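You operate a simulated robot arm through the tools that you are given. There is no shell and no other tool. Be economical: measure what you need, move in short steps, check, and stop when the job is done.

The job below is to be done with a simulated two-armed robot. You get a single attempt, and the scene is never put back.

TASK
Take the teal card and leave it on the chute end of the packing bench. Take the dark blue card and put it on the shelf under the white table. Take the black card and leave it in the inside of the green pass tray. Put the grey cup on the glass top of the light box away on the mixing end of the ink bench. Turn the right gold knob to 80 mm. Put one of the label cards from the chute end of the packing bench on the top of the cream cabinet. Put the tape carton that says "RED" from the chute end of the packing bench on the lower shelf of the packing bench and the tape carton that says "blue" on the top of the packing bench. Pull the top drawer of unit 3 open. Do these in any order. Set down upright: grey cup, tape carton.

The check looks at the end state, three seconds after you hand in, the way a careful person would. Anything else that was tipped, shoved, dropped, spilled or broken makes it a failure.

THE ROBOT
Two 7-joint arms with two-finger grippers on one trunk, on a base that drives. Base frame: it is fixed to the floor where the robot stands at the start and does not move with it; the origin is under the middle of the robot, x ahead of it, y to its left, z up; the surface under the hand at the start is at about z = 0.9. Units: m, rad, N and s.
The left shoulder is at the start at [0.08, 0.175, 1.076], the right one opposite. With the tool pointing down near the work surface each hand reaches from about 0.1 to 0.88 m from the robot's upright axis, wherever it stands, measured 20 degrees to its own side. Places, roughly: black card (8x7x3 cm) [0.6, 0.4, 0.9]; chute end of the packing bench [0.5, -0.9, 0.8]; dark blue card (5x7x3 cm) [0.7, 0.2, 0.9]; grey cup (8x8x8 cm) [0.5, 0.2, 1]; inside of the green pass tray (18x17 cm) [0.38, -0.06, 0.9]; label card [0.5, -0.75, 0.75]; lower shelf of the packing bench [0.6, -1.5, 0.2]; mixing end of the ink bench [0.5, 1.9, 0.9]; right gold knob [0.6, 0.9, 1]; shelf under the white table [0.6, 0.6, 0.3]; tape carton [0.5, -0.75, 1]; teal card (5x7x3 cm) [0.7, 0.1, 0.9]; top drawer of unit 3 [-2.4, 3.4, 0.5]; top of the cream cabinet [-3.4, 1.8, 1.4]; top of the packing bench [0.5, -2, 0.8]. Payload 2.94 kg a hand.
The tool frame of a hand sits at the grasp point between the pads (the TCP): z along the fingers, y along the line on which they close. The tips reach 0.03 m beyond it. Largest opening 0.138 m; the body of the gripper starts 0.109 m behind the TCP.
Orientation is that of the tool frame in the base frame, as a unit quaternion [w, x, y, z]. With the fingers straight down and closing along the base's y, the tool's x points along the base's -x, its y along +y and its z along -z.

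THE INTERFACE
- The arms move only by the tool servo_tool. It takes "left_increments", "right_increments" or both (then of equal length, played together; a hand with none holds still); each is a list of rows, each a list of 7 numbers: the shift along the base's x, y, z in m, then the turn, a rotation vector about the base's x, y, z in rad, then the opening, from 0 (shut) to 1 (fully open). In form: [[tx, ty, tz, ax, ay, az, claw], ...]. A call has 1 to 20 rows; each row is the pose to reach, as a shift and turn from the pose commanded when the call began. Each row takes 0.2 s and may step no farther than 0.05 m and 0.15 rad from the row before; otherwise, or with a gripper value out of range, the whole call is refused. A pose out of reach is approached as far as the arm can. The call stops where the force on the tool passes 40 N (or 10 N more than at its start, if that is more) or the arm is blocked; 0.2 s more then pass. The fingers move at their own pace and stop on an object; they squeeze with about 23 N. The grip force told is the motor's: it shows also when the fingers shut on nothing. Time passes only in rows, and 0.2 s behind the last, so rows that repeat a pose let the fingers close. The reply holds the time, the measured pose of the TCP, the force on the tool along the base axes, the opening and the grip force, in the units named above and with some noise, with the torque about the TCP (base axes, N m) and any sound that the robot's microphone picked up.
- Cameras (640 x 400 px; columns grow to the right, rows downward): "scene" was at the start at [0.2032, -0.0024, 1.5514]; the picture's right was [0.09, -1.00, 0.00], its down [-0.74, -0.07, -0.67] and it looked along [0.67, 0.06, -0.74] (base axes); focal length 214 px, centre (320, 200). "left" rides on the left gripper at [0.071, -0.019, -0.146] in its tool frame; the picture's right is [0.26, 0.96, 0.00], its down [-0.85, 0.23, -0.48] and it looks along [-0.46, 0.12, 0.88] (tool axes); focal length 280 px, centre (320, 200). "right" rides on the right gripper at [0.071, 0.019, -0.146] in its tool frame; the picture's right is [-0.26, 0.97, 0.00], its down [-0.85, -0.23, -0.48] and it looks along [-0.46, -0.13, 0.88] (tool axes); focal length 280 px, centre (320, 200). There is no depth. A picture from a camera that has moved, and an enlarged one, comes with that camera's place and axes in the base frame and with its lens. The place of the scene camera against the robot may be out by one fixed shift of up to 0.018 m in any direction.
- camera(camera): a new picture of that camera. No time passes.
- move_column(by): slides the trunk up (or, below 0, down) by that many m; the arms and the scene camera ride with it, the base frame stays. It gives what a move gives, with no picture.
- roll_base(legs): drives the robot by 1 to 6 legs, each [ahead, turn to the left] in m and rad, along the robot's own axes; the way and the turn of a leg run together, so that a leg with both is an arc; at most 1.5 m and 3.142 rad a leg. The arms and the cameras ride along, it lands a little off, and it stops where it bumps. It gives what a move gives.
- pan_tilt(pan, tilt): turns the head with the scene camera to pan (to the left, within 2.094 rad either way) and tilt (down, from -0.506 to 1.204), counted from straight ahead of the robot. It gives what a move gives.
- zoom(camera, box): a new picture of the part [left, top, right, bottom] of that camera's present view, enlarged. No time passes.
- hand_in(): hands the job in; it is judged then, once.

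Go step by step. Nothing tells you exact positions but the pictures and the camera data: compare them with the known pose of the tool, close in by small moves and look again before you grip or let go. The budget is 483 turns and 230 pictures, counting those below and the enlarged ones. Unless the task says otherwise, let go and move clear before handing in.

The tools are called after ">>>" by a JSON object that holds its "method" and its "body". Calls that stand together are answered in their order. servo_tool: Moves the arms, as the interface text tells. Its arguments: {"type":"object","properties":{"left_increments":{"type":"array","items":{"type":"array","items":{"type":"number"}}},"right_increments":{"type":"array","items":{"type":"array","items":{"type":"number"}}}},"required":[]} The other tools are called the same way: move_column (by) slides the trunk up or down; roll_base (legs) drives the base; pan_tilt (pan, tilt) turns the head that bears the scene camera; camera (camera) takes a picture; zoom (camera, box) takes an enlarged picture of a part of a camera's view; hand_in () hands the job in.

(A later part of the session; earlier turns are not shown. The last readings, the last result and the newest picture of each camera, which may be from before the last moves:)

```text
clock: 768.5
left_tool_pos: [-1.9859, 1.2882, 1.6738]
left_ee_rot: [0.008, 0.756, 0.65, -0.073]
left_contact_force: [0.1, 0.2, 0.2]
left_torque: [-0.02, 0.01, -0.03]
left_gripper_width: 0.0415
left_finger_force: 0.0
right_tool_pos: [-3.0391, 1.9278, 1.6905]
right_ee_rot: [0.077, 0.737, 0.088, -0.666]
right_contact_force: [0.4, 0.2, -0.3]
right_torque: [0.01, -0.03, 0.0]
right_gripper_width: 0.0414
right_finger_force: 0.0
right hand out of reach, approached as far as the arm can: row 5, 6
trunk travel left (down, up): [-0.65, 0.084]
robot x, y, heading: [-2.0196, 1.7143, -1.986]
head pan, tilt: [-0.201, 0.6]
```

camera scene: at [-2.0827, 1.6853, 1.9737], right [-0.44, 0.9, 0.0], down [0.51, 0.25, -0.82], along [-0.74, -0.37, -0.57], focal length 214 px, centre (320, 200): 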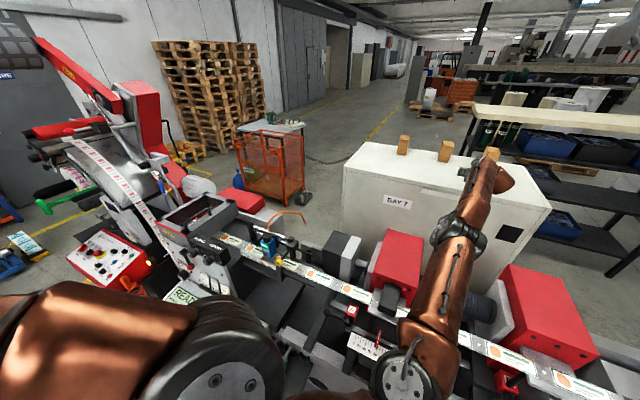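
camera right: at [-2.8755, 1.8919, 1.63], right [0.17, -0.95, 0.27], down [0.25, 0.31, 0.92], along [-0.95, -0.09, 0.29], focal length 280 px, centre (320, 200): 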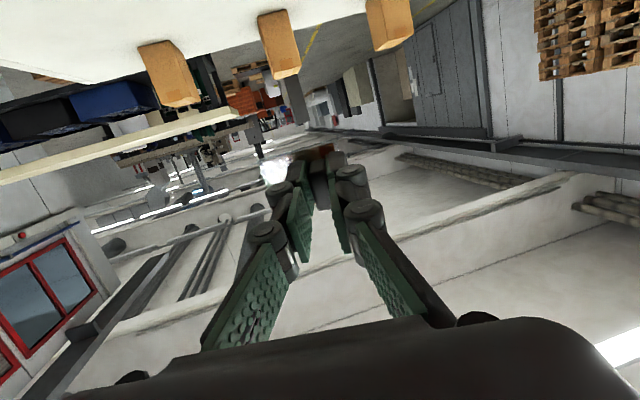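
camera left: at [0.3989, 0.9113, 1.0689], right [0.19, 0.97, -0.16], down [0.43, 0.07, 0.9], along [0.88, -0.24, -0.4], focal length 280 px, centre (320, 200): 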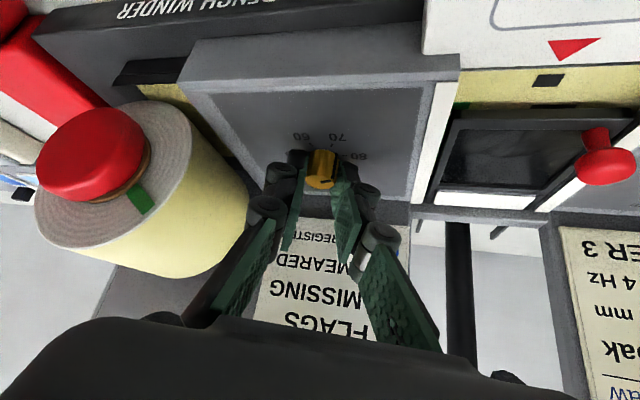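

>>> {"method": "servo_tool", "body": {"right_increments": [[0.03, -0.005, 0.01, -0.05, -0.012, -0.01, 0.3], [0.06, -0.012, 0.02, -0.1, -0.024, -0.02, 0.3], [0.09, -0.02, 0.03, -0.16, -0.04, -0.03, 0.3], [0.12, -0.03, 0.04, -0.22, -0.055, -0.042, 0.3], [0.15, -0.04, 0.05, -0.28, -0.07, -0.053, 0.3], [0.18, -0.05, 0.06, -0.34, -0.083, -0.065, 0.3], [0.21, -0.06, 0.07, -0.4, -0.097, -0.076, 0.3], [0.24, -0.07, 0.08, -0.44, -0.107, -0.083, 0.3], [0.27, -0.08, 0.085, -0.478, -0.116, -0.09, 0.3], [0.3, -0.085, 0.085, -0.478, -0.116, -0.09, 0.3], [0.325, -0.085, 0.085, -0.478, -0.116, -0.09, 0.3]]}}

>>> {"method": "servo_tool", "body": {"right_increments": [[0.037, -0.023, 0.0, 0.0126, -0.0895, 0.0575, 0.3], [0.073, -0.047, 0.0, 0.0252, -0.179, 0.115, 0.3], [0.11, -0.07, 0.0, 0.0378, -0.2685, 0.1725, 0.3], [0.147, -0.094, 0.0, 0.0503, -0.358, 0.23, 0.3], [0.183, -0.117, -0.01, 0.0629, -0.4475, 0.2875, 0.3], [0.22, -0.141, -0.02, 0.0755, -0.537, 0.345, 0.3], [0.257, -0.164, -0.03, 0.0881, -0.6265, 0.4025, 0.3], [0.293, -0.188, -0.04, 0.1007, -0.716, 0.46, 0.3], [0.33, -0.211, -0.05, 0.1132, -0.8055, 0.5175, 0.3], [0.367, -0.235, -0.06, 0.1258, -0.895, 0.575, 0.3], [0.4, -0.258, -0.06, 0.1384, -0.9845, 0.6325, 0.3], [0.4, -0.28, -0.06, 0.151, -1.074, 0.69, 0.3]]}}

```text
clock: 771.1
left_tool_pos: [-1.995, 1.2914, 1.6765]
left_ee_rot: [0.012, 0.757, 0.65, -0.073]
left_contact_force: [-0.7, 0.1, 0.5]
left_torque: [0.02, -0.07, 0.01]
left_gripper_width: 0.0413
left_finger_force: 0.2
right_tool_pos: [-2.751, 1.813, 1.7214]
right_ee_rot: [0.079, 0.806, -0.069, -0.583]
right_contact_force: [0.0, 0.8, -0.8]
right_torque: [0.02, 0.03, 0.04]
right_gripper_width: 0.0413
right_finger_force: 0.0
right hand out of reach, approached as far as the arm can: row 1, 2, 3, 4, 5, 6, 7, 8
trunk travel left (down, up): [-0.65, 0.084]
robot x, y, heading: [-2.0216, 1.7189, -1.981]
head pan, tilt: [-0.201, 0.6]
stopped in row 11 (right hand): the arm was blocked; the commanded pose is now the measured one
```

```text
clock: 773.7
left_tool_pos: [-1.9891, 1.2873, 1.673]
left_ee_rot: [0.01, 0.757, 0.65, -0.073]
left_contact_force: [0.8, 0.4, -0.5]
left_torque: [0.03, -0.05, 0.0]
left_gripper_width: 0.0414
left_finger_force: 0.1
right_tool_pos: [-2.3466, 1.5288, 1.6631]
right_ee_rot: [0.161, 0.964, 0.207, -0.045]
right_contact_force: [-0.3, -0.1, 0.2]
right_torque: [0.02, -0.07, 0.0]
right_gripper_width: 0.0414
right_finger_force: 0.0
trunk travel left (down, up): [-0.65, 0.084]
robot x, y, heading: [-2.0216, 1.7162, -1.984]
head pan, tilt: [-0.201, 0.6]
```

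Arm folded. Turn right to face +y (arms high), then lower the trunk.

>>> {"method": "roll_base", "body": {"legs": [[0, -0.11], [0, -0.14], [0, -0.14], [0, -0.14], [0, -0.14], [0, -0.14]]}}

>>> {"method": "roll_base", "body": {"legs": [[0, -0.14], [0, -0.14], [0, -0.14], [0, -0.14], [0, -0.14], [0, -0.14]]}}

>>> {"method": "roll_base", "body": {"legs": [[0, -0.14], [0, -0.14], [0, -0.14], [0, -0.14], [0, -0.14], [0, -0.14]]}}

>>> {"method": "roll_base", "body": {"legs": [[0, -0.14], [0, -0.14], [0, -0.1]]}}

>>> {"method": "move_column", "body": {"by": -0.1}}

>>> {"method": "move_column", "body": {"by": -0.1}}

>>> {"method": "move_column", "body": {"by": -0.1}}

>>> {"method": "move_column", "body": {"by": -0.1}}

```text
clock: 777.7
left_tool_pos: [-2.303, 1.3873, 1.6733]
left_ee_rot: [-0.022, 0.949, 0.306, -0.072]
left_contact_force: [-0.3, 0.4, -0.6]
left_torque: [0.08, 0.04, -0.03]
left_gripper_width: 0.0415
left_finger_force: 0.0
right_tool_pos: [-2.3802, 1.8118, 1.6659]
right_ee_rot: [0.129, 0.969, -0.184, -0.105]
right_contact_force: [0.7, -1.1, 0.2]
right_torque: [0.06, 0.04, -0.01]
right_gripper_width: 0.0416
right_finger_force: 0.0
trunk travel left (down, up): [-0.65, 0.084]
robot x, y, heading: [-2.0222, 1.715, -2.783]
head pan, tilt: [-0.201, 0.6]
```

```text
clock: 781.7
left_tool_pos: [-2.4556, 1.7017, 1.6741]
left_ee_rot: [-0.05, 0.992, -0.106, -0.057]
left_contact_force: [0.1, 0.1, -0.2]
left_torque: [0.05, -0.04, -0.01]
left_gripper_width: 0.0415
left_finger_force: 0.0
right_tool_pos: [-2.1921, 2.0469, 1.6651]
right_ee_rot: [0.074, 0.811, -0.561, -0.148]
right_contact_force: [0.8, 0.0, -0.3]
right_torque: [0.08, -0.01, 0.0]
right_gripper_width: 0.0413
right_finger_force: 0.0
trunk travel left (down, up): [-0.65, 0.084]
robot x, y, heading: [-2.0242, 1.716, 2.666]
head pan, tilt: [-0.201, 0.6]
```

```text
clock: 785.8
left_tool_pos: [-2.3243, 2.0276, 1.6738]
left_ee_rot: [-0.068, 0.864, -0.497, -0.031]
left_contact_force: [-1.1, 0.6, 0.0]
left_torque: [0.01, -0.02, 0.01]
left_gripper_width: 0.0417
left_finger_force: 0.0
right_tool_pos: [-1.8929, 2.0641, 1.6652]
right_ee_rot: [-0.008, -0.513, 0.842, 0.166]
right_contact_force: [-0.5, 0.0, -0.3]
right_torque: [0.01, -0.05, -0.04]
right_gripper_width: 0.0415
right_finger_force: 0.0
trunk travel left (down, up): [-0.65, 0.084]
robot x, y, heading: [-2.0203, 1.7173, 1.831]
head pan, tilt: [-0.201, 0.6]
```

```text
clock: 788.0
left_tool_pos: [-2.1869, 2.1178, 1.673]
left_ee_rot: [-0.073, 0.755, -0.652, -0.017]
left_contact_force: [0.1, 0.5, -0.2]
left_torque: [-0.03, -0.05, -0.01]
left_gripper_width: 0.0416
left_finger_force: 0.0
right_tool_pos: [-1.7731, 1.9943, 1.6649]
right_ee_rot: [0.023, -0.346, 0.924, 0.164]
right_contact_force: [-0.5, 0.5, 0.4]
right_torque: [0.0, -0.04, 0.0]
right_gripper_width: 0.0417
right_finger_force: 0.1
trunk travel left (down, up): [-0.65, 0.084]
robot x, y, heading: [-2.0248, 1.7162, 1.455]
head pan, tilt: [-0.201, 0.6]
```

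```text
clock: 789.3
left_tool_pos: [-2.1828, 2.1175, 1.5742]
left_ee_rot: [-0.072, 0.754, -0.652, -0.017]
left_contact_force: [-0.1, -1.2, 0.3]
left_torque: [0.04, 0.03, -0.03]
left_gripper_width: 0.0416
left_finger_force: 0.1
right_tool_pos: [-1.7689, 1.9909, 1.564]
right_ee_rot: [0.023, -0.346, 0.923, 0.167]
right_contact_force: [0.4, -0.3, -0.3]
right_torque: [0.02, 0.04, 0.01]
right_gripper_width: 0.0414
right_finger_force: 0.0
trunk travel left (down, up): [-0.55, 0.184]
robot x, y, heading: [-2.0223, 1.7182, 1.452]
head pan, tilt: [-0.201, 0.6]
```

```text
clock: 790.6
left_tool_pos: [-2.1837, 2.1168, 1.4736]
left_ee_rot: [-0.073, 0.755, -0.651, -0.018]
left_contact_force: [-0.1, -0.1, -0.4]
left_torque: [0.0, -0.03, -0.01]
left_gripper_width: 0.0417
left_finger_force: 0.1
right_tool_pos: [-1.7706, 1.9907, 1.4635]
right_ee_rot: [0.023, -0.346, 0.924, 0.165]
right_contact_force: [0.2, -0.2, -0.3]
right_torque: [0.02, 0.02, 0.04]
right_gripper_width: 0.0413
right_finger_force: 0.0
trunk travel left (down, up): [-0.45, 0.284]
robot x, y, heading: [-2.0199, 1.7173, 1.458]
head pan, tilt: [-0.201, 0.6]
```

```text
clock: 791.9
left_tool_pos: [-2.1836, 2.1165, 1.3736]
left_ee_rot: [-0.073, 0.755, -0.651, -0.018]
left_contact_force: [-0.3, -0.4, 1.0]
left_torque: [0.07, -0.04, -0.01]
left_gripper_width: 0.0413
left_finger_force: 0.0
right_tool_pos: [-1.7689, 1.9896, 1.3645]
right_ee_rot: [0.023, -0.345, 0.924, 0.165]
right_contact_force: [0.5, -0.7, -0.5]
right_torque: [0.01, 0.02, 0.03]
right_gripper_width: 0.0412
right_finger_force: 0.2
trunk travel left (down, up): [-0.35, 0.384]
robot x, y, heading: [-2.0241, 1.7165, 1.458]
head pan, tilt: [-0.201, 0.6]
```

```text
clock: 793.3
left_tool_pos: [-2.1826, 2.1249, 1.2696]
left_ee_rot: [-0.067, 0.755, -0.652, -0.015]
left_contact_force: [-0.8, 0.3, -0.9]
left_torque: [0.05, -0.02, -0.03]
left_gripper_width: 0.041
left_finger_force: 0.0
right_tool_pos: [-1.7692, 1.9897, 1.265]
right_ee_rot: [0.022, -0.346, 0.923, 0.166]
right_contact_force: [-0.4, 0.2, -0.5]
right_torque: [0.02, -0.02, 0.0]
right_gripper_width: 0.0414
right_finger_force: 0.0
trunk travel left (down, up): [-0.25, 0.484]
robot x, y, heading: [-2.0223, 1.7173, 1.458]
head pan, tilt: [-0.201, 0.6]
```

Trunk is back to normal. Drive toward unit 3's drawers.

>>> {"method": "roll_base", "body": {"legs": [[0, -0.11], [0, -0.06]]}}

>>> {"method": "pan_tilt", "body": {"pan": 0.7, "tilt": 0.6}}

>>> {"method": "roll_base", "body": {"legs": [[0.09, 0]]}}

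>>> {"method": "pan_tilt", "body": {"pan": -0.5, "tilt": 0.6}}

>>> {"method": "roll_base", "body": {"legs": [[0.09, 0]]}}

>>> {"method": "pan_tilt", "body": {"pan": 0.7, "tilt": 0.6}}

>>> {"method": "roll_base", "body": {"legs": [[0.09, 0]]}}

>>> {"method": "pan_tilt", "body": {"pan": -0.5, "tilt": 0.6}}

>>> {"method": "roll_base", "body": {"legs": [[0.09, 0]]}}

>>> {"method": "pan_tilt", "body": {"pan": 0.7, "tilt": 0.6}}

>>> {"method": "roll_base", "body": {"legs": [[0.09, 0]]}}

>>> {"method": "pan_tilt", "body": {"pan": -0.5, "tilt": 0.6}}

>>> {"method": "roll_base", "body": {"legs": [[0.09, 0]]}}

>>> {"method": "pan_tilt", "body": {"pan": 0.7, "tilt": 0.6}}

>>> {"method": "roll_base", "body": {"legs": [[0.09, 0]]}}

>>> {"method": "pan_tilt", "body": {"pan": -0.5, "tilt": 0.6}}

>>> {"method": "roll_base", "body": {"legs": [[0.09, 0]]}}

>>> {"method": "pan_tilt", "body": {"pan": 0.7, "tilt": 0.6}}

>>> {"method": "roll_base", "body": {"legs": [[0.09, 0]]}}

>>> {"method": "pan_tilt", "body": {"pan": -0.5, "tilt": 0.6}}

>>> {"method": "roll_base", "body": {"legs": [[0.09, 0]]}}

>>> {"method": "pan_tilt", "body": {"pan": 0.7, "tilt": 0.6}}

```text
clock: 794.6
left_tool_pos: [-2.1119, 2.1467, 1.2685]
left_ee_rot: [0.068, -0.698, 0.713, 0.01]
left_contact_force: [0.9, -0.3, 0.0]
left_torque: [0.05, 0.04, 0.02]
left_gripper_width: 0.0413
left_finger_force: 0.0
right_tool_pos: [-1.7261, 1.9435, 1.2647]
right_ee_rot: [0.035, -0.265, 0.95, 0.163]
right_contact_force: [-0.1, -0.3, -0.5]
right_torque: [0.02, 0.04, -0.01]
right_gripper_width: 0.0414
right_finger_force: 0.0
trunk travel left (down, up): [-0.25, 0.484]
robot x, y, heading: [-2.0237, 1.7176, 1.285]
head pan, tilt: [-0.201, 0.6]
```

```text
clock: 795.9
left_tool_pos: [-2.1129, 2.147, 1.269]
left_ee_rot: [0.068, -0.698, 0.713, 0.009]
left_contact_force: [-0.5, -0.5, 0.8]
left_torque: [0.03, -0.02, 0.0]
left_gripper_width: 0.0413
left_finger_force: 0.0
right_tool_pos: [-1.7257, 1.9452, 1.2646]
right_ee_rot: [0.036, -0.267, 0.949, 0.163]
right_contact_force: [0.3, -1.1, -0.7]
right_torque: [0.02, -0.02, -0.01]
right_gripper_width: 0.0412
right_finger_force: 0.1
trunk travel left (down, up): [-0.25, 0.484]
robot x, y, heading: [-2.0223, 1.7184, 1.283]
head pan, tilt: [0.7, 0.6]
```

```text
clock: 797.0
left_tool_pos: [-2.0865, 2.2381, 1.2681]
left_ee_rot: [0.068, -0.698, 0.713, 0.009]
left_contact_force: [-0.6, 0.6, -1.0]
left_torque: [-0.03, -0.02, 0.01]
left_gripper_width: 0.0413
left_finger_force: 0.0
right_tool_pos: [-1.7008, 2.0342, 1.2632]
right_ee_rot: [0.036, -0.267, 0.949, 0.162]
right_contact_force: [0.2, 0.7, -0.3]
right_torque: [-0.04, 0.04, 0.0]
right_gripper_width: 0.0411
right_finger_force: 0.0
trunk travel left (down, up): [-0.25, 0.484]
robot x, y, heading: [-1.9995, 1.8102, 1.28]
head pan, tilt: [0.7, 0.6]
```

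```text
clock: 798.4
left_tool_pos: [-2.0871, 2.2357, 1.268]
left_ee_rot: [0.068, -0.698, 0.712, 0.01]
left_contact_force: [0.4, 0.3, -0.9]
left_torque: [-0.02, 0.01, 0.01]
left_gripper_width: 0.0413
left_finger_force: 0.1
right_tool_pos: [-1.7018, 2.0339, 1.2643]
right_ee_rot: [0.036, -0.266, 0.949, 0.163]
right_contact_force: [0.5, -0.1, -0.7]
right_torque: [0.0, 0.01, 0.01]
right_gripper_width: 0.0413
right_finger_force: 0.1
trunk travel left (down, up): [-0.25, 0.484]
robot x, y, heading: [-1.996, 1.8013, 1.286]
head pan, tilt: [-0.499, 0.6]
```

```text
clock: 799.5
left_tool_pos: [-2.0594, 2.3241, 1.2683]
left_ee_rot: [0.067, -0.698, 0.713, 0.01]
left_contact_force: [0.8, 0.9, -0.8]
left_torque: [-0.07, 0.01, -0.01]
left_gripper_width: 0.0412
left_finger_force: 0.1
right_tool_pos: [-1.6748, 2.1225, 1.2632]
right_ee_rot: [0.036, -0.266, 0.95, 0.162]
right_contact_force: [0.2, 0.9, -0.8]
right_torque: [-0.07, 0.01, 0.0]
right_gripper_width: 0.0416
right_finger_force: 0.1
trunk travel left (down, up): [-0.25, 0.484]
robot x, y, heading: [-1.9725, 1.8942, 1.288]
head pan, tilt: [-0.499, 0.6]
```

```text
clock: 800.9
left_tool_pos: [-2.0612, 2.3213, 1.2681]
left_ee_rot: [0.068, -0.698, 0.713, 0.009]
left_contact_force: [0.6, 0.5, -0.2]
left_torque: [0.0, -0.01, 0.01]
left_gripper_width: 0.0415
left_finger_force: 0.1
right_tool_pos: [-1.6749, 2.1216, 1.2649]
right_ee_rot: [0.035, -0.266, 0.949, 0.162]
right_contact_force: [0.1, 0.2, -0.3]
right_torque: [-0.02, 0.05, -0.02]
right_gripper_width: 0.0413
right_finger_force: 0.0
trunk travel left (down, up): [-0.25, 0.484]
robot x, y, heading: [-1.9724, 1.8943, 1.291]
head pan, tilt: [0.7, 0.6]
```

```text
clock: 802.0
left_tool_pos: [-2.0336, 2.4147, 1.267]
left_ee_rot: [0.067, -0.698, 0.713, 0.01]
left_contact_force: [0.2, 0.7, -0.4]
left_torque: [-0.08, 0.02, -0.01]
left_gripper_width: 0.0413
left_finger_force: 0.1
right_tool_pos: [-1.649, 2.2129, 1.2638]
right_ee_rot: [0.036, -0.266, 0.95, 0.161]
right_contact_force: [1.0, 1.2, -0.6]
right_torque: [-0.04, -0.01, -0.01]
right_gripper_width: 0.0415
right_finger_force: 0.0
trunk travel left (down, up): [-0.25, 0.484]
robot x, y, heading: [-1.9429, 1.9887, 1.289]
head pan, tilt: [0.7, 0.6]
```

```text
clock: 803.4
left_tool_pos: [-2.0346, 2.4137, 1.2676]
left_ee_rot: [0.068, -0.698, 0.713, 0.009]
left_contact_force: [0.7, -0.1, 0.7]
left_torque: [0.01, -0.01, -0.01]
left_gripper_width: 0.0413
left_finger_force: 0.0
right_tool_pos: [-1.6486, 2.2124, 1.2642]
right_ee_rot: [0.035, -0.266, 0.95, 0.163]
right_contact_force: [1.3, 0.1, 0.1]
right_torque: [0.0, 0.02, 0.0]
right_gripper_width: 0.0414
right_finger_force: 0.1
trunk travel left (down, up): [-0.25, 0.484]
robot x, y, heading: [-1.9438, 1.9842, 1.291]
head pan, tilt: [-0.499, 0.6]
```

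```text
clock: 804.5
left_tool_pos: [-2.009, 2.5015, 1.2678]
left_ee_rot: [0.067, -0.698, 0.713, 0.009]
left_contact_force: [0.7, 1.0, 0.7]
left_torque: [-0.05, 0.04, 0.03]
left_gripper_width: 0.0411
left_finger_force: 0.0
right_tool_pos: [-1.6233, 2.2992, 1.2645]
right_ee_rot: [0.037, -0.266, 0.95, 0.161]
right_contact_force: [-0.2, 0.5, -1.2]
right_torque: [-0.06, 0.04, -0.02]
right_gripper_width: 0.041
right_finger_force: 0.2
trunk travel left (down, up): [-0.25, 0.484]
robot x, y, heading: [-1.9202, 2.0714, 1.286]
head pan, tilt: [-0.499, 0.6]
```

```text
clock: 805.9
left_tool_pos: [-2.009, 2.5006, 1.2683]
left_ee_rot: [0.067, -0.698, 0.713, 0.009]
left_contact_force: [0.2, -0.1, -0.4]
left_torque: [0.0, 0.0, 0.0]
left_gripper_width: 0.0415
left_finger_force: 0.1
right_tool_pos: [-1.6233, 2.2984, 1.2649]
right_ee_rot: [0.036, -0.266, 0.95, 0.162]
right_contact_force: [0.0, -1.0, -1.0]
right_torque: [0.02, -0.01, 0.0]
right_gripper_width: 0.0415
right_finger_force: 0.0
trunk travel left (down, up): [-0.25, 0.484]
robot x, y, heading: [-1.9193, 2.0721, 1.285]
head pan, tilt: [0.7, 0.6]
```

```text
clock: 807.0
left_tool_pos: [-1.9841, 2.5878, 1.267]
left_ee_rot: [0.066, -0.698, 0.713, 0.009]
left_contact_force: [0.1, -0.7, -0.7]
left_torque: [-0.06, 0.03, 0.0]
left_gripper_width: 0.0413
left_finger_force: 0.0
right_tool_pos: [-1.5981, 2.3856, 1.2639]
right_ee_rot: [0.036, -0.267, 0.949, 0.162]
right_contact_force: [-1.2, 0.0, -0.3]
right_torque: [-0.08, 0.04, 0.04]
right_gripper_width: 0.0412
right_finger_force: 0.1
trunk travel left (down, up): [-0.25, 0.484]
robot x, y, heading: [-1.8961, 2.1608, 1.289]
head pan, tilt: [0.7, 0.6]
```

```text
clock: 808.4
left_tool_pos: [-1.9856, 2.586, 1.2688]
left_ee_rot: [0.067, -0.698, 0.713, 0.009]
left_contact_force: [1.0, 0.1, 0.0]
left_torque: [-0.03, -0.04, -0.02]
left_gripper_width: 0.0415
left_finger_force: 0.1
right_tool_pos: [-1.5995, 2.3842, 1.2647]
right_ee_rot: [0.036, -0.267, 0.949, 0.162]
right_contact_force: [0.4, 0.9, -0.2]
right_torque: [-0.01, -0.01, -0.01]
right_gripper_width: 0.0412
right_finger_force: 0.0
trunk travel left (down, up): [-0.25, 0.484]
robot x, y, heading: [-1.8943, 2.1579, 1.288]
head pan, tilt: [-0.499, 0.6]
```

```text
clock: 809.5
left_tool_pos: [-1.9581, 2.6742, 1.2674]
left_ee_rot: [0.066, -0.698, 0.713, 0.009]
left_contact_force: [0.5, 1.2, -0.7]
left_torque: [-0.05, 0.0, 0.01]
left_gripper_width: 0.0415
left_finger_force: 0.1
right_tool_pos: [-1.5724, 2.4732, 1.265]
right_ee_rot: [0.036, -0.266, 0.95, 0.162]
right_contact_force: [0.7, 0.2, 0.7]
right_torque: [-0.06, 0.04, 0.01]
right_gripper_width: 0.0411
right_finger_force: 0.1
trunk travel left (down, up): [-0.25, 0.484]
robot x, y, heading: [-1.867, 2.2473, 1.29]
head pan, tilt: [-0.499, 0.6]
```

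```text
clock: 810.9
left_tool_pos: [-1.9574, 2.6738, 1.2679]
left_ee_rot: [0.067, -0.698, 0.713, 0.009]
left_contact_force: [-0.1, 0.0, 0.1]
left_torque: [-0.02, -0.05, -0.04]
left_gripper_width: 0.0414
left_finger_force: 0.0
right_tool_pos: [-1.5732, 2.4717, 1.2623]
right_ee_rot: [0.037, -0.267, 0.95, 0.161]
right_contact_force: [0.8, -0.3, -0.6]
right_torque: [0.0, -0.03, 0.02]
right_gripper_width: 0.0415
right_finger_force: 0.0
trunk travel left (down, up): [-0.25, 0.484]
robot x, y, heading: [-1.8711, 2.2433, 1.287]
head pan, tilt: [0.7, 0.6]
```

```text
clock: 812.0
left_tool_pos: [-1.932, 2.7642, 1.2681]
left_ee_rot: [0.066, -0.699, 0.713, 0.009]
left_contact_force: [-0.4, 0.3, -0.8]
left_torque: [-0.05, -0.02, -0.01]
left_gripper_width: 0.0415
left_finger_force: 0.1
right_tool_pos: [-1.5463, 2.561, 1.2636]
right_ee_rot: [0.037, -0.266, 0.95, 0.161]
right_contact_force: [0.1, 1.0, -0.2]
right_torque: [-0.03, 0.02, 0.0]
right_gripper_width: 0.0415
right_finger_force: 0.1
trunk travel left (down, up): [-0.25, 0.484]
robot x, y, heading: [-1.8414, 2.3344, 1.289]
head pan, tilt: [0.7, 0.6]
```

```text
clock: 813.4
left_tool_pos: [-1.933, 2.7614, 1.2681]
left_ee_rot: [0.066, -0.699, 0.712, 0.009]
left_contact_force: [0.7, 0.5, -0.2]
left_torque: [-0.01, -0.04, 0.02]
left_gripper_width: 0.0414
left_finger_force: 0.1
right_tool_pos: [-1.5473, 2.5593, 1.2638]
right_ee_rot: [0.037, -0.267, 0.949, 0.162]
right_contact_force: [-0.1, -0.3, 0.7]
right_torque: [0.0, -0.02, 0.02]
right_gripper_width: 0.0412
right_finger_force: 0.0
trunk travel left (down, up): [-0.25, 0.484]
robot x, y, heading: [-1.8399, 2.3297, 1.283]
head pan, tilt: [-0.499, 0.6]
```

```text
clock: 814.5
left_tool_pos: [-1.9072, 2.8505, 1.2666]
left_ee_rot: [0.066, -0.699, 0.712, 0.008]
left_contact_force: [0.3, 0.3, 0.2]
left_torque: [-0.08, 0.05, 0.01]
left_gripper_width: 0.041
left_finger_force: 0.1
right_tool_pos: [-1.5219, 2.648, 1.2644]
right_ee_rot: [0.036, -0.267, 0.95, 0.161]
right_contact_force: [-0.2, 0.6, 0.6]
right_torque: [-0.02, 0.0, 0.04]
right_gripper_width: 0.0413
right_finger_force: 0.2
trunk travel left (down, up): [-0.25, 0.484]
robot x, y, heading: [-1.8186, 2.4198, 1.288]
head pan, tilt: [-0.499, 0.6]
```

```text
clock: 815.9
left_tool_pos: [-1.9077, 2.8483, 1.2681]
left_ee_rot: [0.066, -0.699, 0.712, 0.01]
left_contact_force: [-0.2, -0.3, -0.4]
left_torque: [0.0, 0.04, 0.0]
left_gripper_width: 0.0412
left_finger_force: 0.1
right_tool_pos: [-1.5209, 2.6465, 1.264]
right_ee_rot: [0.036, -0.266, 0.95, 0.161]
right_contact_force: [0.4, -0.3, -0.7]
right_torque: [0.0, -0.02, -0.03]
right_gripper_width: 0.0412
right_finger_force: 0.1
trunk travel left (down, up): [-0.25, 0.484]
robot x, y, heading: [-1.816, 2.4211, 1.288]
head pan, tilt: [0.7, 0.6]
```

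```text
clock: 817.0
left_tool_pos: [-1.8821, 2.9355, 1.2679]
left_ee_rot: [0.066, -0.699, 0.712, 0.01]
left_contact_force: [-0.1, 0.3, 1.0]
left_torque: [-0.06, 0.04, 0.02]
left_gripper_width: 0.0414
left_finger_force: 0.1
right_tool_pos: [-1.4966, 2.7355, 1.2628]
right_ee_rot: [0.035, -0.268, 0.949, 0.162]
right_contact_force: [-0.2, 0.6, 0.1]
right_torque: [-0.04, -0.01, 0.0]
right_gripper_width: 0.0413
right_finger_force: 0.0
trunk travel left (down, up): [-0.25, 0.484]
robot x, y, heading: [-1.7916, 2.506, 1.29]
head pan, tilt: [0.7, 0.6]
```

```text
clock: 818.4
left_tool_pos: [-1.8833, 2.9353, 1.2677]
left_ee_rot: [0.066, -0.698, 0.713, 0.008]
left_contact_force: [0.8, 0.8, -0.2]
left_torque: [-0.03, -0.03, -0.01]
left_gripper_width: 0.0416
left_finger_force: 0.0
right_tool_pos: [-1.4969, 2.7328, 1.2655]
right_ee_rot: [0.035, -0.267, 0.949, 0.162]
right_contact_force: [-0.4, 0.8, -0.7]
right_torque: [-0.03, 0.02, 0.0]
right_gripper_width: 0.0411
right_finger_force: 0.1
trunk travel left (down, up): [-0.25, 0.484]
robot x, y, heading: [-1.7949, 2.504, 1.291]
head pan, tilt: [-0.499, 0.6]
```

```text
clock: 819.5
left_tool_pos: [-1.8569, 3.0235, 1.2669]
left_ee_rot: [0.066, -0.699, 0.712, 0.009]
left_contact_force: [0.6, 0.3, -0.5]
left_torque: [-0.06, 0.0, 0.02]
left_gripper_width: 0.0415
left_finger_force: 0.1
right_tool_pos: [-1.4703, 2.8215, 1.2645]
right_ee_rot: [0.035, -0.267, 0.949, 0.161]
right_contact_force: [1.2, 0.7, -0.4]
right_torque: [-0.02, -0.01, 0.01]
right_gripper_width: 0.0413
right_finger_force: 0.2
trunk travel left (down, up): [-0.25, 0.484]
robot x, y, heading: [-1.7721, 2.598, 1.294]
head pan, tilt: [-0.499, 0.6]
```

```text
clock: 820.9
left_tool_pos: [-1.858, 3.0229, 1.2675]
left_ee_rot: [0.066, -0.699, 0.712, 0.009]
left_contact_force: [-1.0, 0.1, -0.2]
left_torque: [0.01, 0.01, 0.02]
left_gripper_width: 0.0417
left_finger_force: 0.1
right_tool_pos: [-1.4714, 2.8226, 1.2644]
right_ee_rot: [0.036, -0.267, 0.949, 0.162]
right_contact_force: [0.1, -1.0, -0.3]
right_torque: [0.0, 0.02, -0.01]
right_gripper_width: 0.0414
right_finger_force: 0.0
trunk travel left (down, up): [-0.25, 0.484]
robot x, y, heading: [-1.7675, 2.5884, 1.291]
head pan, tilt: [0.7, 0.6]
```

>>> {"method": "roll_base", "body": {"legs": [[0.09, 0]]}}

>>> {"method": "pan_tilt", "body": {"pan": -0.5, "tilt": 0.6}}

```text
clock: 822.0
left_tool_pos: [-1.8332, 3.1094, 1.2676]
left_ee_rot: [0.065, -0.699, 0.712, 0.007]
left_contact_force: [0.4, 0.6, -0.5]
left_torque: [-0.07, 0.0, -0.01]
left_gripper_width: 0.0414
left_finger_force: 0.1
right_tool_pos: [-1.4469, 2.9089, 1.2648]
right_ee_rot: [0.036, -0.267, 0.949, 0.16]
right_contact_force: [-0.2, 0.9, -0.4]
right_torque: [-0.02, 0.02, 0.0]
right_gripper_width: 0.0412
right_finger_force: 0.1
trunk travel left (down, up): [-0.25, 0.484]
robot x, y, heading: [-1.7456, 2.6757, 1.288]
head pan, tilt: [0.7, 0.6]
```

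```text
clock: 823.4
left_tool_pos: [-1.8338, 3.1086, 1.2673]
left_ee_rot: [0.067, -0.699, 0.712, 0.009]
left_contact_force: [-0.2, 0.2, 0.7]
left_torque: [-0.04, -0.08, -0.02]
left_gripper_width: 0.0411
left_finger_force: 0.1
right_tool_pos: [-1.4478, 2.907, 1.2643]
right_ee_rot: [0.036, -0.267, 0.949, 0.161]
right_contact_force: [0.0, -0.2, -0.2]
right_torque: [0.0, -0.02, 0.0]
right_gripper_width: 0.0414
right_finger_force: 0.1
trunk travel left (down, up): [-0.25, 0.484]
robot x, y, heading: [-1.7407, 2.6824, 1.289]
head pan, tilt: [-0.499, 0.6]
```

>>> {"method": "roll_base", "body": {"legs": [[0.09, 0]]}}

>>> {"method": "pan_tilt", "body": {"pan": 0.7, "tilt": 0.6}}

>>> {"method": "roll_base", "body": {"legs": [[0.09, 0]]}}

>>> {"method": "pan_tilt", "body": {"pan": -0.5, "tilt": 0.6}}

>>> {"method": "roll_base", "body": {"legs": [[0.09, 0]]}}

>>> {"method": "pan_tilt", "body": {"pan": 0.7, "tilt": 0.6}}

>>> {"method": "roll_base", "body": {"legs": [[0.09, 0]]}}

>>> {"method": "pan_tilt", "body": {"pan": -0.5, "tilt": 0.6}}

>>> {"method": "roll_base", "body": {"legs": [[0.09, 0]]}}

>>> {"method": "pan_tilt", "body": {"pan": 0.7, "tilt": 0.6}}

>>> {"method": "roll_base", "body": {"legs": [[0.09, 0]]}}

>>> {"method": "pan_tilt", "body": {"pan": -0.5, "tilt": 0.6}}

>>> {"method": "roll_base", "body": {"legs": [[0.09, 0]]}}

>>> {"method": "pan_tilt", "body": {"pan": 0.7, "tilt": 0.6}}

>>> {"method": "roll_base", "body": {"legs": [[0.09, 0]]}}

>>> {"method": "pan_tilt", "body": {"pan": -0.5, "tilt": 0.6}}

>>> {"method": "roll_base", "body": {"legs": [[0, 0.11], [0, 0.14], [0, 0.14], [0, 0.14], [0, 0.14], [0, 0.14]]}}

>>> {"method": "roll_base", "body": {"legs": [[0, 0.14], [0, 0.14], [0, 0.14], [0, 0.14], [0, 0.14], [0, 0.14]]}}

>>> {"method": "roll_base", "body": {"legs": [[0, 0.14], [0, 0.06]]}}

>>> {"method": "pan_tilt", "body": {"pan": 0.0, "tilt": 0.8}}

>>> {"method": "camera", "body": {"camera": "scene"}}

```text
clock: 824.5
left_tool_pos: [-1.8068, 3.1994, 1.267]
left_ee_rot: [0.066, -0.699, 0.712, 0.009]
left_contact_force: [0.6, 0.7, -0.1]
left_torque: [-0.1, 0.01, 0.0]
left_gripper_width: 0.0414
left_finger_force: 0.0
right_tool_pos: [-1.4194, 2.997, 1.2638]
right_ee_rot: [0.036, -0.267, 0.95, 0.16]
right_contact_force: [0.6, -0.1, -0.3]
right_torque: [-0.05, 0.02, 0.03]
right_gripper_width: 0.0415
right_finger_force: 0.1
trunk travel left (down, up): [-0.25, 0.484]
robot x, y, heading: [-1.7158, 2.7679, 1.288]
head pan, tilt: [-0.499, 0.6]
```

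```text
clock: 825.9
left_tool_pos: [-1.8068, 3.1965, 1.2682]
left_ee_rot: [0.066, -0.699, 0.712, 0.009]
left_contact_force: [-0.1, 0.0, -0.4]
left_torque: [-0.02, -0.02, 0.02]
left_gripper_width: 0.0413
left_finger_force: 0.1
right_tool_pos: [-1.422, 2.9957, 1.2637]
right_ee_rot: [0.036, -0.268, 0.949, 0.162]
right_contact_force: [0.2, 0.1, 0.2]
right_torque: [0.01, 0.0, -0.02]
right_gripper_width: 0.0416
right_finger_force: 0.1
trunk travel left (down, up): [-0.25, 0.484]
robot x, y, heading: [-1.7185, 2.7653, 1.292]
head pan, tilt: [0.7, 0.6]
```

```text
clock: 827.0
left_tool_pos: [-1.7833, 3.2857, 1.2667]
left_ee_rot: [0.065, -0.698, 0.713, 0.008]
left_contact_force: [0.3, -0.2, -0.1]
left_torque: [-0.09, 0.03, 0.01]
left_gripper_width: 0.0415
left_finger_force: 0.1
right_tool_pos: [-1.3948, 3.0833, 1.2632]
right_ee_rot: [0.035, -0.267, 0.95, 0.159]
right_contact_force: [0.7, 0.9, -0.6]
right_torque: [-0.02, 0.01, 0.04]
right_gripper_width: 0.0413
right_finger_force: 0.1
trunk travel left (down, up): [-0.25, 0.484]
robot x, y, heading: [-1.6926, 2.8536, 1.291]
head pan, tilt: [0.7, 0.6]
```

```text
clock: 828.4
left_tool_pos: [-1.7825, 3.2852, 1.2684]
left_ee_rot: [0.066, -0.699, 0.712, 0.01]
left_contact_force: [0.0, 0.1, 0.7]
left_torque: [0.02, -0.01, 0.0]
left_gripper_width: 0.0414
left_finger_force: 0.1
right_tool_pos: [-1.3964, 3.0829, 1.2641]
right_ee_rot: [0.036, -0.266, 0.95, 0.162]
right_contact_force: [0.6, -0.2, 0.0]
right_torque: [-0.01, 0.0, -0.03]
right_gripper_width: 0.0414
right_finger_force: 0.0
trunk travel left (down, up): [-0.25, 0.484]
robot x, y, heading: [-1.693, 2.8563, 1.288]
head pan, tilt: [-0.499, 0.6]
```

```text
clock: 829.5
left_tool_pos: [-1.755, 3.3723, 1.2655]
left_ee_rot: [0.066, -0.696, 0.715, 0.007]
left_contact_force: [0.5, -0.2, 0.1]
left_torque: [-0.04, 0.0, -0.03]
left_gripper_width: 0.0413
left_finger_force: 0.0
right_tool_pos: [-1.3689, 3.1685, 1.264]
right_ee_rot: [0.037, -0.265, 0.95, 0.16]
right_contact_force: [-0.5, 0.6, 0.4]
right_torque: [-0.06, 0.0, 0.01]
right_gripper_width: 0.0413
right_finger_force: 0.0
trunk travel left (down, up): [-0.25, 0.484]
robot x, y, heading: [-1.6643, 2.9433, 1.285]
head pan, tilt: [-0.499, 0.6]
```

```text
clock: 830.9
left_tool_pos: [-1.755, 3.3733, 1.2683]
left_ee_rot: [0.065, -0.697, 0.714, 0.008]
left_contact_force: [0.8, -0.2, 0.3]
left_torque: [-0.01, -0.01, 0.02]
left_gripper_width: 0.0414
left_finger_force: 0.1
right_tool_pos: [-1.3691, 3.1669, 1.264]
right_ee_rot: [0.036, -0.265, 0.95, 0.161]
right_contact_force: [0.3, -0.1, -0.1]
right_torque: [0.01, 0.0, -0.01]
right_gripper_width: 0.0418
right_finger_force: 0.0
trunk travel left (down, up): [-0.25, 0.484]
robot x, y, heading: [-1.6683, 2.9434, 1.285]
head pan, tilt: [0.7, 0.6]
```

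```text
clock: 832.0
left_tool_pos: [-1.7297, 3.4615, 1.2661]
left_ee_rot: [0.064, -0.698, 0.713, 0.007]
left_contact_force: [0.0, 0.1, 0.1]
left_torque: [-0.07, 0.06, 0.02]
left_gripper_width: 0.0413
left_finger_force: 0.0
right_tool_pos: [-1.3429, 3.258, 1.264]
right_ee_rot: [0.036, -0.265, 0.95, 0.16]
right_contact_force: [-0.5, 0.5, -0.4]
right_torque: [-0.07, 0.05, -0.01]
right_gripper_width: 0.0415
right_finger_force: 0.0
trunk travel left (down, up): [-0.25, 0.484]
robot x, y, heading: [-1.6406, 3.0294, 1.281]
head pan, tilt: [0.7, 0.6]
```

```text
clock: 833.4
left_tool_pos: [-1.7299, 3.4588, 1.2664]
left_ee_rot: [0.065, -0.698, 0.713, 0.008]
left_contact_force: [0.9, -1.4, 0.1]
left_torque: [0.02, -0.01, 0.04]
left_gripper_width: 0.0414
left_finger_force: 0.1
right_tool_pos: [-1.3432, 3.256, 1.2646]
right_ee_rot: [0.036, -0.266, 0.95, 0.16]
right_contact_force: [0.2, 0.7, 0.0]
right_torque: [0.02, 0.02, 0.0]
right_gripper_width: 0.0416
right_finger_force: 0.1
trunk travel left (down, up): [-0.25, 0.484]
robot x, y, heading: [-1.6386, 3.0308, 1.29]
head pan, tilt: [-0.499, 0.6]
```

```text
clock: 834.6
left_tool_pos: [-1.7031, 3.5525, 1.2668]
left_ee_rot: [0.065, -0.699, 0.712, 0.008]
left_contact_force: [0.5, 1.1, -0.6]
left_torque: [-0.05, 0.01, -0.04]
left_gripper_width: 0.0412
left_finger_force: 0.1
right_tool_pos: [-1.3168, 3.3475, 1.2639]
right_ee_rot: [0.035, -0.266, 0.95, 0.16]
right_contact_force: [-0.4, 0.5, -0.5]
right_torque: [-0.05, 0.02, 0.02]
right_gripper_width: 0.0413
right_finger_force: 0.0
trunk travel left (down, up): [-0.25, 0.484]
robot x, y, heading: [-1.6156, 3.118, 1.284]
head pan, tilt: [-0.499, 0.6]
```

```text
clock: 836.0
left_tool_pos: [-1.7035, 3.5486, 1.2668]
left_ee_rot: [0.066, -0.698, 0.713, 0.008]
left_contact_force: [1.1, -0.1, -0.6]
left_torque: [0.0, -0.02, -0.01]
left_gripper_width: 0.0415
left_finger_force: 0.1
right_tool_pos: [-1.3175, 3.3474, 1.2635]
right_ee_rot: [0.037, -0.265, 0.95, 0.161]
right_contact_force: [-0.1, 0.7, -0.9]
right_torque: [0.02, 0.01, -0.01]
right_gripper_width: 0.0415
right_finger_force: 0.1
trunk travel left (down, up): [-0.25, 0.484]
robot x, y, heading: [-1.6139, 3.121, 1.283]
head pan, tilt: [0.7, 0.6]
```

```text
clock: 837.0
left_tool_pos: [-1.6785, 3.636, 1.2659]
left_ee_rot: [0.065, -0.698, 0.713, 0.008]
left_contact_force: [0.2, -0.7, -0.6]
left_torque: [-0.02, -0.01, 0.04]
left_gripper_width: 0.0414
left_finger_force: 0.0
right_tool_pos: [-1.2916, 3.4335, 1.2636]
right_ee_rot: [0.036, -0.266, 0.95, 0.161]
right_contact_force: [0.0, 0.6, 0.1]
right_torque: [-0.09, 0.04, -0.01]
right_gripper_width: 0.0412
right_finger_force: 0.0
trunk travel left (down, up): [-0.25, 0.484]
robot x, y, heading: [-1.5927, 3.206, 1.283]
head pan, tilt: [0.7, 0.6]
```

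```text
clock: 838.5
left_tool_pos: [-1.6803, 3.634, 1.2673]
left_ee_rot: [0.066, -0.699, 0.712, 0.008]
left_contact_force: [0.1, 0.0, 0.7]
left_torque: [0.01, 0.0, -0.01]
left_gripper_width: 0.0418
left_finger_force: 0.0
right_tool_pos: [-1.293, 3.4327, 1.2641]
right_ee_rot: [0.037, -0.267, 0.95, 0.16]
right_contact_force: [0.2, 0.0, 0.2]
right_torque: [-0.01, 0.04, 0.0]
right_gripper_width: 0.0414
right_finger_force: 0.0
trunk travel left (down, up): [-0.25, 0.484]
robot x, y, heading: [-1.5921, 3.2058, 1.287]
head pan, tilt: [-0.499, 0.6]
```

```text
clock: 839.5
left_tool_pos: [-1.6537, 3.7227, 1.266]
left_ee_rot: [0.065, -0.698, 0.713, 0.007]
left_contact_force: [-0.3, 0.2, -0.8]
left_torque: [-0.06, -0.01, 0.04]
left_gripper_width: 0.0415
left_finger_force: 0.1
right_tool_pos: [-1.2676, 3.5196, 1.2634]
right_ee_rot: [0.036, -0.266, 0.95, 0.159]
right_contact_force: [-0.1, 0.9, -0.7]
right_torque: [-0.04, 0.01, -0.02]
right_gripper_width: 0.0415
right_finger_force: 0.1
trunk travel left (down, up): [-0.25, 0.484]
robot x, y, heading: [-1.5631, 3.2927, 1.293]
head pan, tilt: [-0.499, 0.6]
```

```text
clock: 841.0
left_tool_pos: [-1.6545, 3.7201, 1.2656]
left_ee_rot: [0.064, -0.699, 0.713, 0.007]
left_contact_force: [1.4, 0.1, -0.3]
left_torque: [-0.02, -0.02, 0.02]
left_gripper_width: 0.0415
left_finger_force: 0.1
right_tool_pos: [-1.2676, 3.5171, 1.2643]
right_ee_rot: [0.037, -0.266, 0.95, 0.161]
right_contact_force: [-0.9, 0.9, -0.5]
right_torque: [-0.02, 0.0, -0.05]
right_gripper_width: 0.0415
right_finger_force: 0.0
trunk travel left (down, up): [-0.25, 0.484]
robot x, y, heading: [-1.569, 3.2914, 1.285]
head pan, tilt: [0.7, 0.6]
```

```text
clock: 842.0
left_tool_pos: [-1.6306, 3.8074, 1.2653]
left_ee_rot: [0.065, -0.7, 0.711, 0.008]
left_contact_force: [1.0, 0.2, 0.4]
left_torque: [-0.09, -0.02, 0.02]
left_gripper_width: 0.0413
left_finger_force: 0.0
right_tool_pos: [-1.2438, 3.607, 1.2646]
right_ee_rot: [0.035, -0.267, 0.949, 0.161]
right_contact_force: [0.7, 0.3, -0.4]
right_torque: [-0.05, 0.05, -0.05]
right_gripper_width: 0.0413
right_finger_force: 0.1
trunk travel left (down, up): [-0.25, 0.484]
robot x, y, heading: [-1.5361, 3.3779, 1.288]
head pan, tilt: [0.7, 0.6]
```

```text
clock: 843.5
left_tool_pos: [-1.631, 3.8068, 1.2664]
left_ee_rot: [0.066, -0.7, 0.712, 0.008]
left_contact_force: [0.0, -0.2, 0.2]
left_torque: [0.0, -0.01, 0.03]
left_gripper_width: 0.0413
left_finger_force: 0.0
right_tool_pos: [-1.2437, 3.6057, 1.2642]
right_ee_rot: [0.036, -0.267, 0.95, 0.16]
right_contact_force: [-1.0, -0.7, 0.6]
right_torque: [-0.02, 0.03, 0.04]
right_gripper_width: 0.0414
right_finger_force: 0.0
trunk travel left (down, up): [-0.25, 0.484]
robot x, y, heading: [-1.5402, 3.376, 1.289]
head pan, tilt: [-0.499, 0.6]
```

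```text
clock: 847.5
left_tool_pos: [-1.9141, 3.6071, 1.2662]
left_ee_rot: [-0.056, 0.923, -0.38, -0.032]
left_contact_force: [0.1, -0.5, -0.7]
left_torque: [0.04, 0.01, 0.01]
left_gripper_width: 0.0412
left_finger_force: 0.0
right_tool_pos: [-1.5001, 3.748, 1.2634]
right_ee_rot: [-0.029, -0.619, 0.768, 0.162]
right_contact_force: [-0.4, 1.1, 0.2]
right_torque: [-0.01, 0.0, 0.02]
right_gripper_width: 0.0414
right_finger_force: 0.0
trunk travel left (down, up): [-0.25, 0.484]
robot x, y, heading: [-1.5431, 3.3749, 2.093]
head pan, tilt: [-0.499, 0.6]
```

```text
clock: 851.5
left_tool_pos: [-1.961, 3.2535, 1.2658]
left_ee_rot: [-0.039, 0.997, 0.027, -0.053]
left_contact_force: [1.1, -1.0, -0.1]
left_torque: [0.05, 0.0, -0.01]
left_gripper_width: 0.0412
left_finger_force: 0.1
right_tool_pos: [-1.7886, 3.6545, 1.2628]
right_ee_rot: [0.092, 0.877, -0.451, -0.136]
right_contact_force: [0.5, 0.2, -0.7]
right_torque: [0.04, -0.01, -0.02]
right_gripper_width: 0.0415
right_finger_force: 0.0
trunk travel left (down, up): [-0.25, 0.484]
robot x, y, heading: [-1.5417, 3.3747, 2.93]
head pan, tilt: [-0.499, 0.6]
```

```text
clock: 853.0
left_tool_pos: [-1.9275, 3.1707, 1.2654]
left_ee_rot: [-0.033, 0.989, 0.13, -0.057]
left_contact_force: [0.3, 0.2, -0.6]
left_torque: [0.05, -0.06, 0.02]
left_gripper_width: 0.0416
left_finger_force: 0.0
right_tool_pos: [-1.8393, 3.5975, 1.2631]
right_ee_rot: [0.105, 0.919, -0.359, -0.125]
right_contact_force: [0.3, -0.3, 0.2]
right_torque: [0.04, -0.02, -0.01]
right_gripper_width: 0.0417
right_finger_force: 0.0
trunk travel left (down, up): [-0.25, 0.484]
robot x, y, heading: [-1.5375, 3.3795, 3.14]
head pan, tilt: [-0.499, 0.6]
```

```text
clock: 853.9
left_tool_pos: [-1.9282, 3.171, 1.2667]
left_ee_rot: [-0.033, 0.989, 0.13, -0.057]
left_contact_force: [-1.0, -0.8, -0.2]
left_torque: [-0.01, -0.01, 0.06]
left_gripper_width: 0.0416
left_finger_force: 0.2
right_tool_pos: [-1.8391, 3.5987, 1.2638]
right_ee_rot: [0.106, 0.919, -0.359, -0.125]
right_contact_force: [-0.6, -0.3, 0.4]
right_torque: [-0.02, 0.02, -0.02]
right_gripper_width: 0.0414
right_finger_force: 0.0
trunk travel left (down, up): [-0.25, 0.484]
robot x, y, heading: [-1.5398, 3.3753, 3.135]
head pan, tilt: [0.0, 0.799]
```

```text
10 pictures are left
camera scene: at [-1.7166, 3.3683, 1.5544], right [0.0, 1.0, 0.0], down [0.72, 0.0, -0.7], along [-0.7, 0.0, -0.72], focal length 214 px, centre (320, 200)
```

scene: 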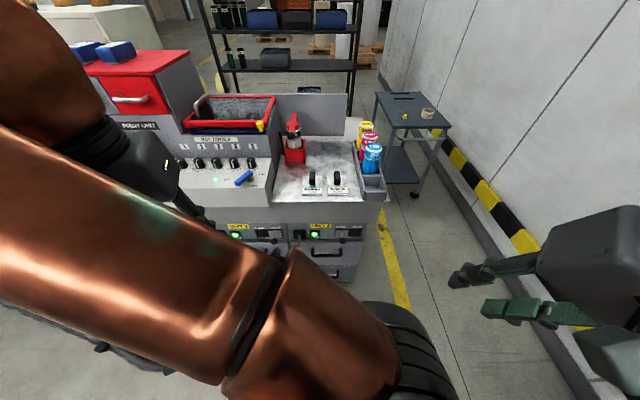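

>>> {"method": "zoom", "body": {"camera": "scene", "box": [230, 190, 390, 300]}}

```text
3.64 times, centred on (310, 245) of scene
camera zoom: at [-1.7166, 3.3683, 1.5544], right [0.0, 1.0, 0.0], down [0.72, 0.0, -0.7], along [-0.7, 0.0, -0.72], focal length 780 px, centre (356, 36)
```

zoom: 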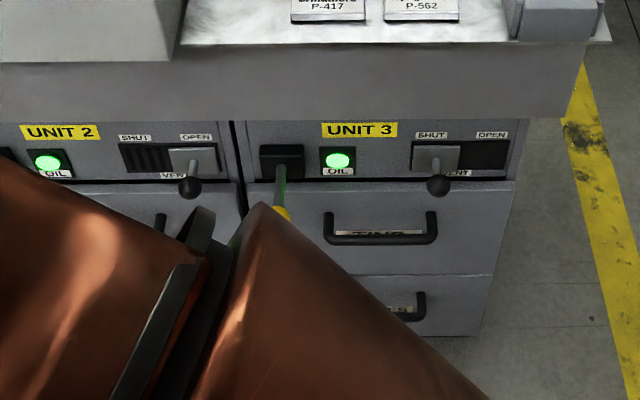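

Unit 3's top drawer handle is at about (-2.285, 3.40, 0.55), between a lever and a vent knob. I'll bring the right hand down with the fingers horizontal and closing vertically.

>>> {"method": "servo_tool", "body": {"right_increments": [[0.0, -0.01, -0.03, -0.05, 0.09, -0.047, 0.4], [0.0, -0.02, -0.065, -0.1, 0.18, -0.094, 0.5], [0.0, -0.03, -0.105, -0.15, 0.27, -0.14, 0.6], [0.0, -0.045, -0.145, -0.2, 0.36, -0.187, 0.6], [0.0, -0.06, -0.185, -0.25, 0.452, -0.234, 0.6], [0.0, -0.075, -0.225, -0.3, 0.543, -0.281, 0.6], [0.0, -0.09, -0.265, -0.35, 0.633, -0.327, 0.6], [0.0, -0.105, -0.305, -0.4, 0.724, -0.374, 0.6], [-0.01, -0.12, -0.345, -0.45, 0.815, -0.421, 0.6], [-0.02, -0.13, -0.385, -0.5, 0.905, -0.468, 0.6], [-0.03, -0.14, -0.425, -0.55, 0.995, -0.515, 0.6], [-0.04, -0.15, -0.465, -0.6, 1.085, -0.561, 0.6], [-0.04, -0.15, -0.505, -0.631, 1.141, -0.59, 0.6]]}}

```text
clock: 856.7
left_tool_pos: [-1.9279, 3.1738, 1.267]
left_ee_rot: [-0.032, 0.99, 0.129, -0.056]
left_contact_force: [0.3, 0.2, 1.0]
left_torque: [-0.05, 0.09, 0.03]
left_gripper_width: 0.0414
left_finger_force: 0.1
right_tool_pos: [-2.1091, 3.5186, 1.0974]
right_ee_rot: [0.502, 0.513, -0.488, -0.497]
right_contact_force: [-1.3, 2.9, -9.8]
right_torque: [-0.03, 1.06, 0.33]
right_gripper_width: 0.0831
right_finger_force: 0.0
right hand out of reach, approached as far as the arm can: row 5, 6, 7, 8, 9, 10, 11, 12, 13
trunk travel left (down, up): [-0.25, 0.484]
robot x, y, heading: [-1.5362, 3.3762, 3.136]
head pan, tilt: [0.0, 0.799]
```

The hand swung forward and may be touching the jars; pull back right away.

>>> {"method": "servo_tool", "body": {"right_increments": [[0.03, 0, 0.02, 0, 0, 0, 0.6], [0.06, 0, 0.03, 0, 0, 0, 0.6], [0.09, 0, 0.03, 0, 0, 0, 0.6]]}}

>>> {"method": "camera", "body": {"camera": "scene"}}

```text
clock: 857.5
left_tool_pos: [-1.9282, 3.1704, 1.2662]
left_ee_rot: [-0.035, 0.989, 0.13, -0.057]
left_contact_force: [-0.3, -1.1, -0.2]
left_torque: [0.06, 0.05, 0.02]
left_gripper_width: 0.0414
left_finger_force: 0.1
right_tool_pos: [-2.097, 3.5166, 1.1077]
right_ee_rot: [0.49, 0.521, -0.499, -0.489]
right_contact_force: [0.3, -0.5, -0.1]
right_torque: [0.0, -0.01, -0.06]
right_gripper_width: 0.0826
right_finger_force: 0.0
right hand out of reach, approached as far as the arm can: row 1, 2, 3
trunk travel left (down, up): [-0.25, 0.484]
robot x, y, heading: [-1.5388, 3.3785, 3.142]
head pan, tilt: [0.0, 0.799]
```

```text
8 pictures are left
camera scene: at [-1.7156, 3.3661, 1.5546], right [0.0, 1.0, 0.0], down [0.72, 0.0, -0.7], along [-0.7, 0.0, -0.72], focal length 214 px, centre (320, 200)
```

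scene: 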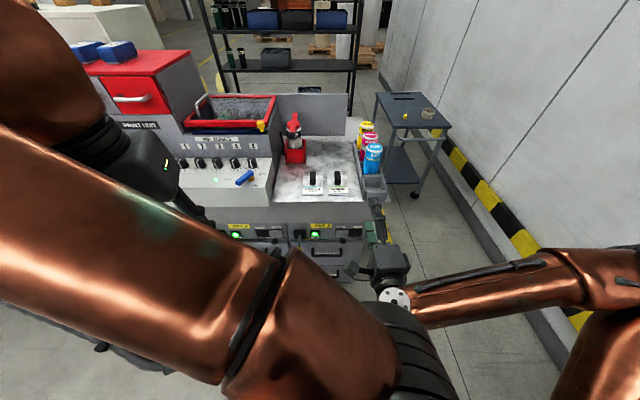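

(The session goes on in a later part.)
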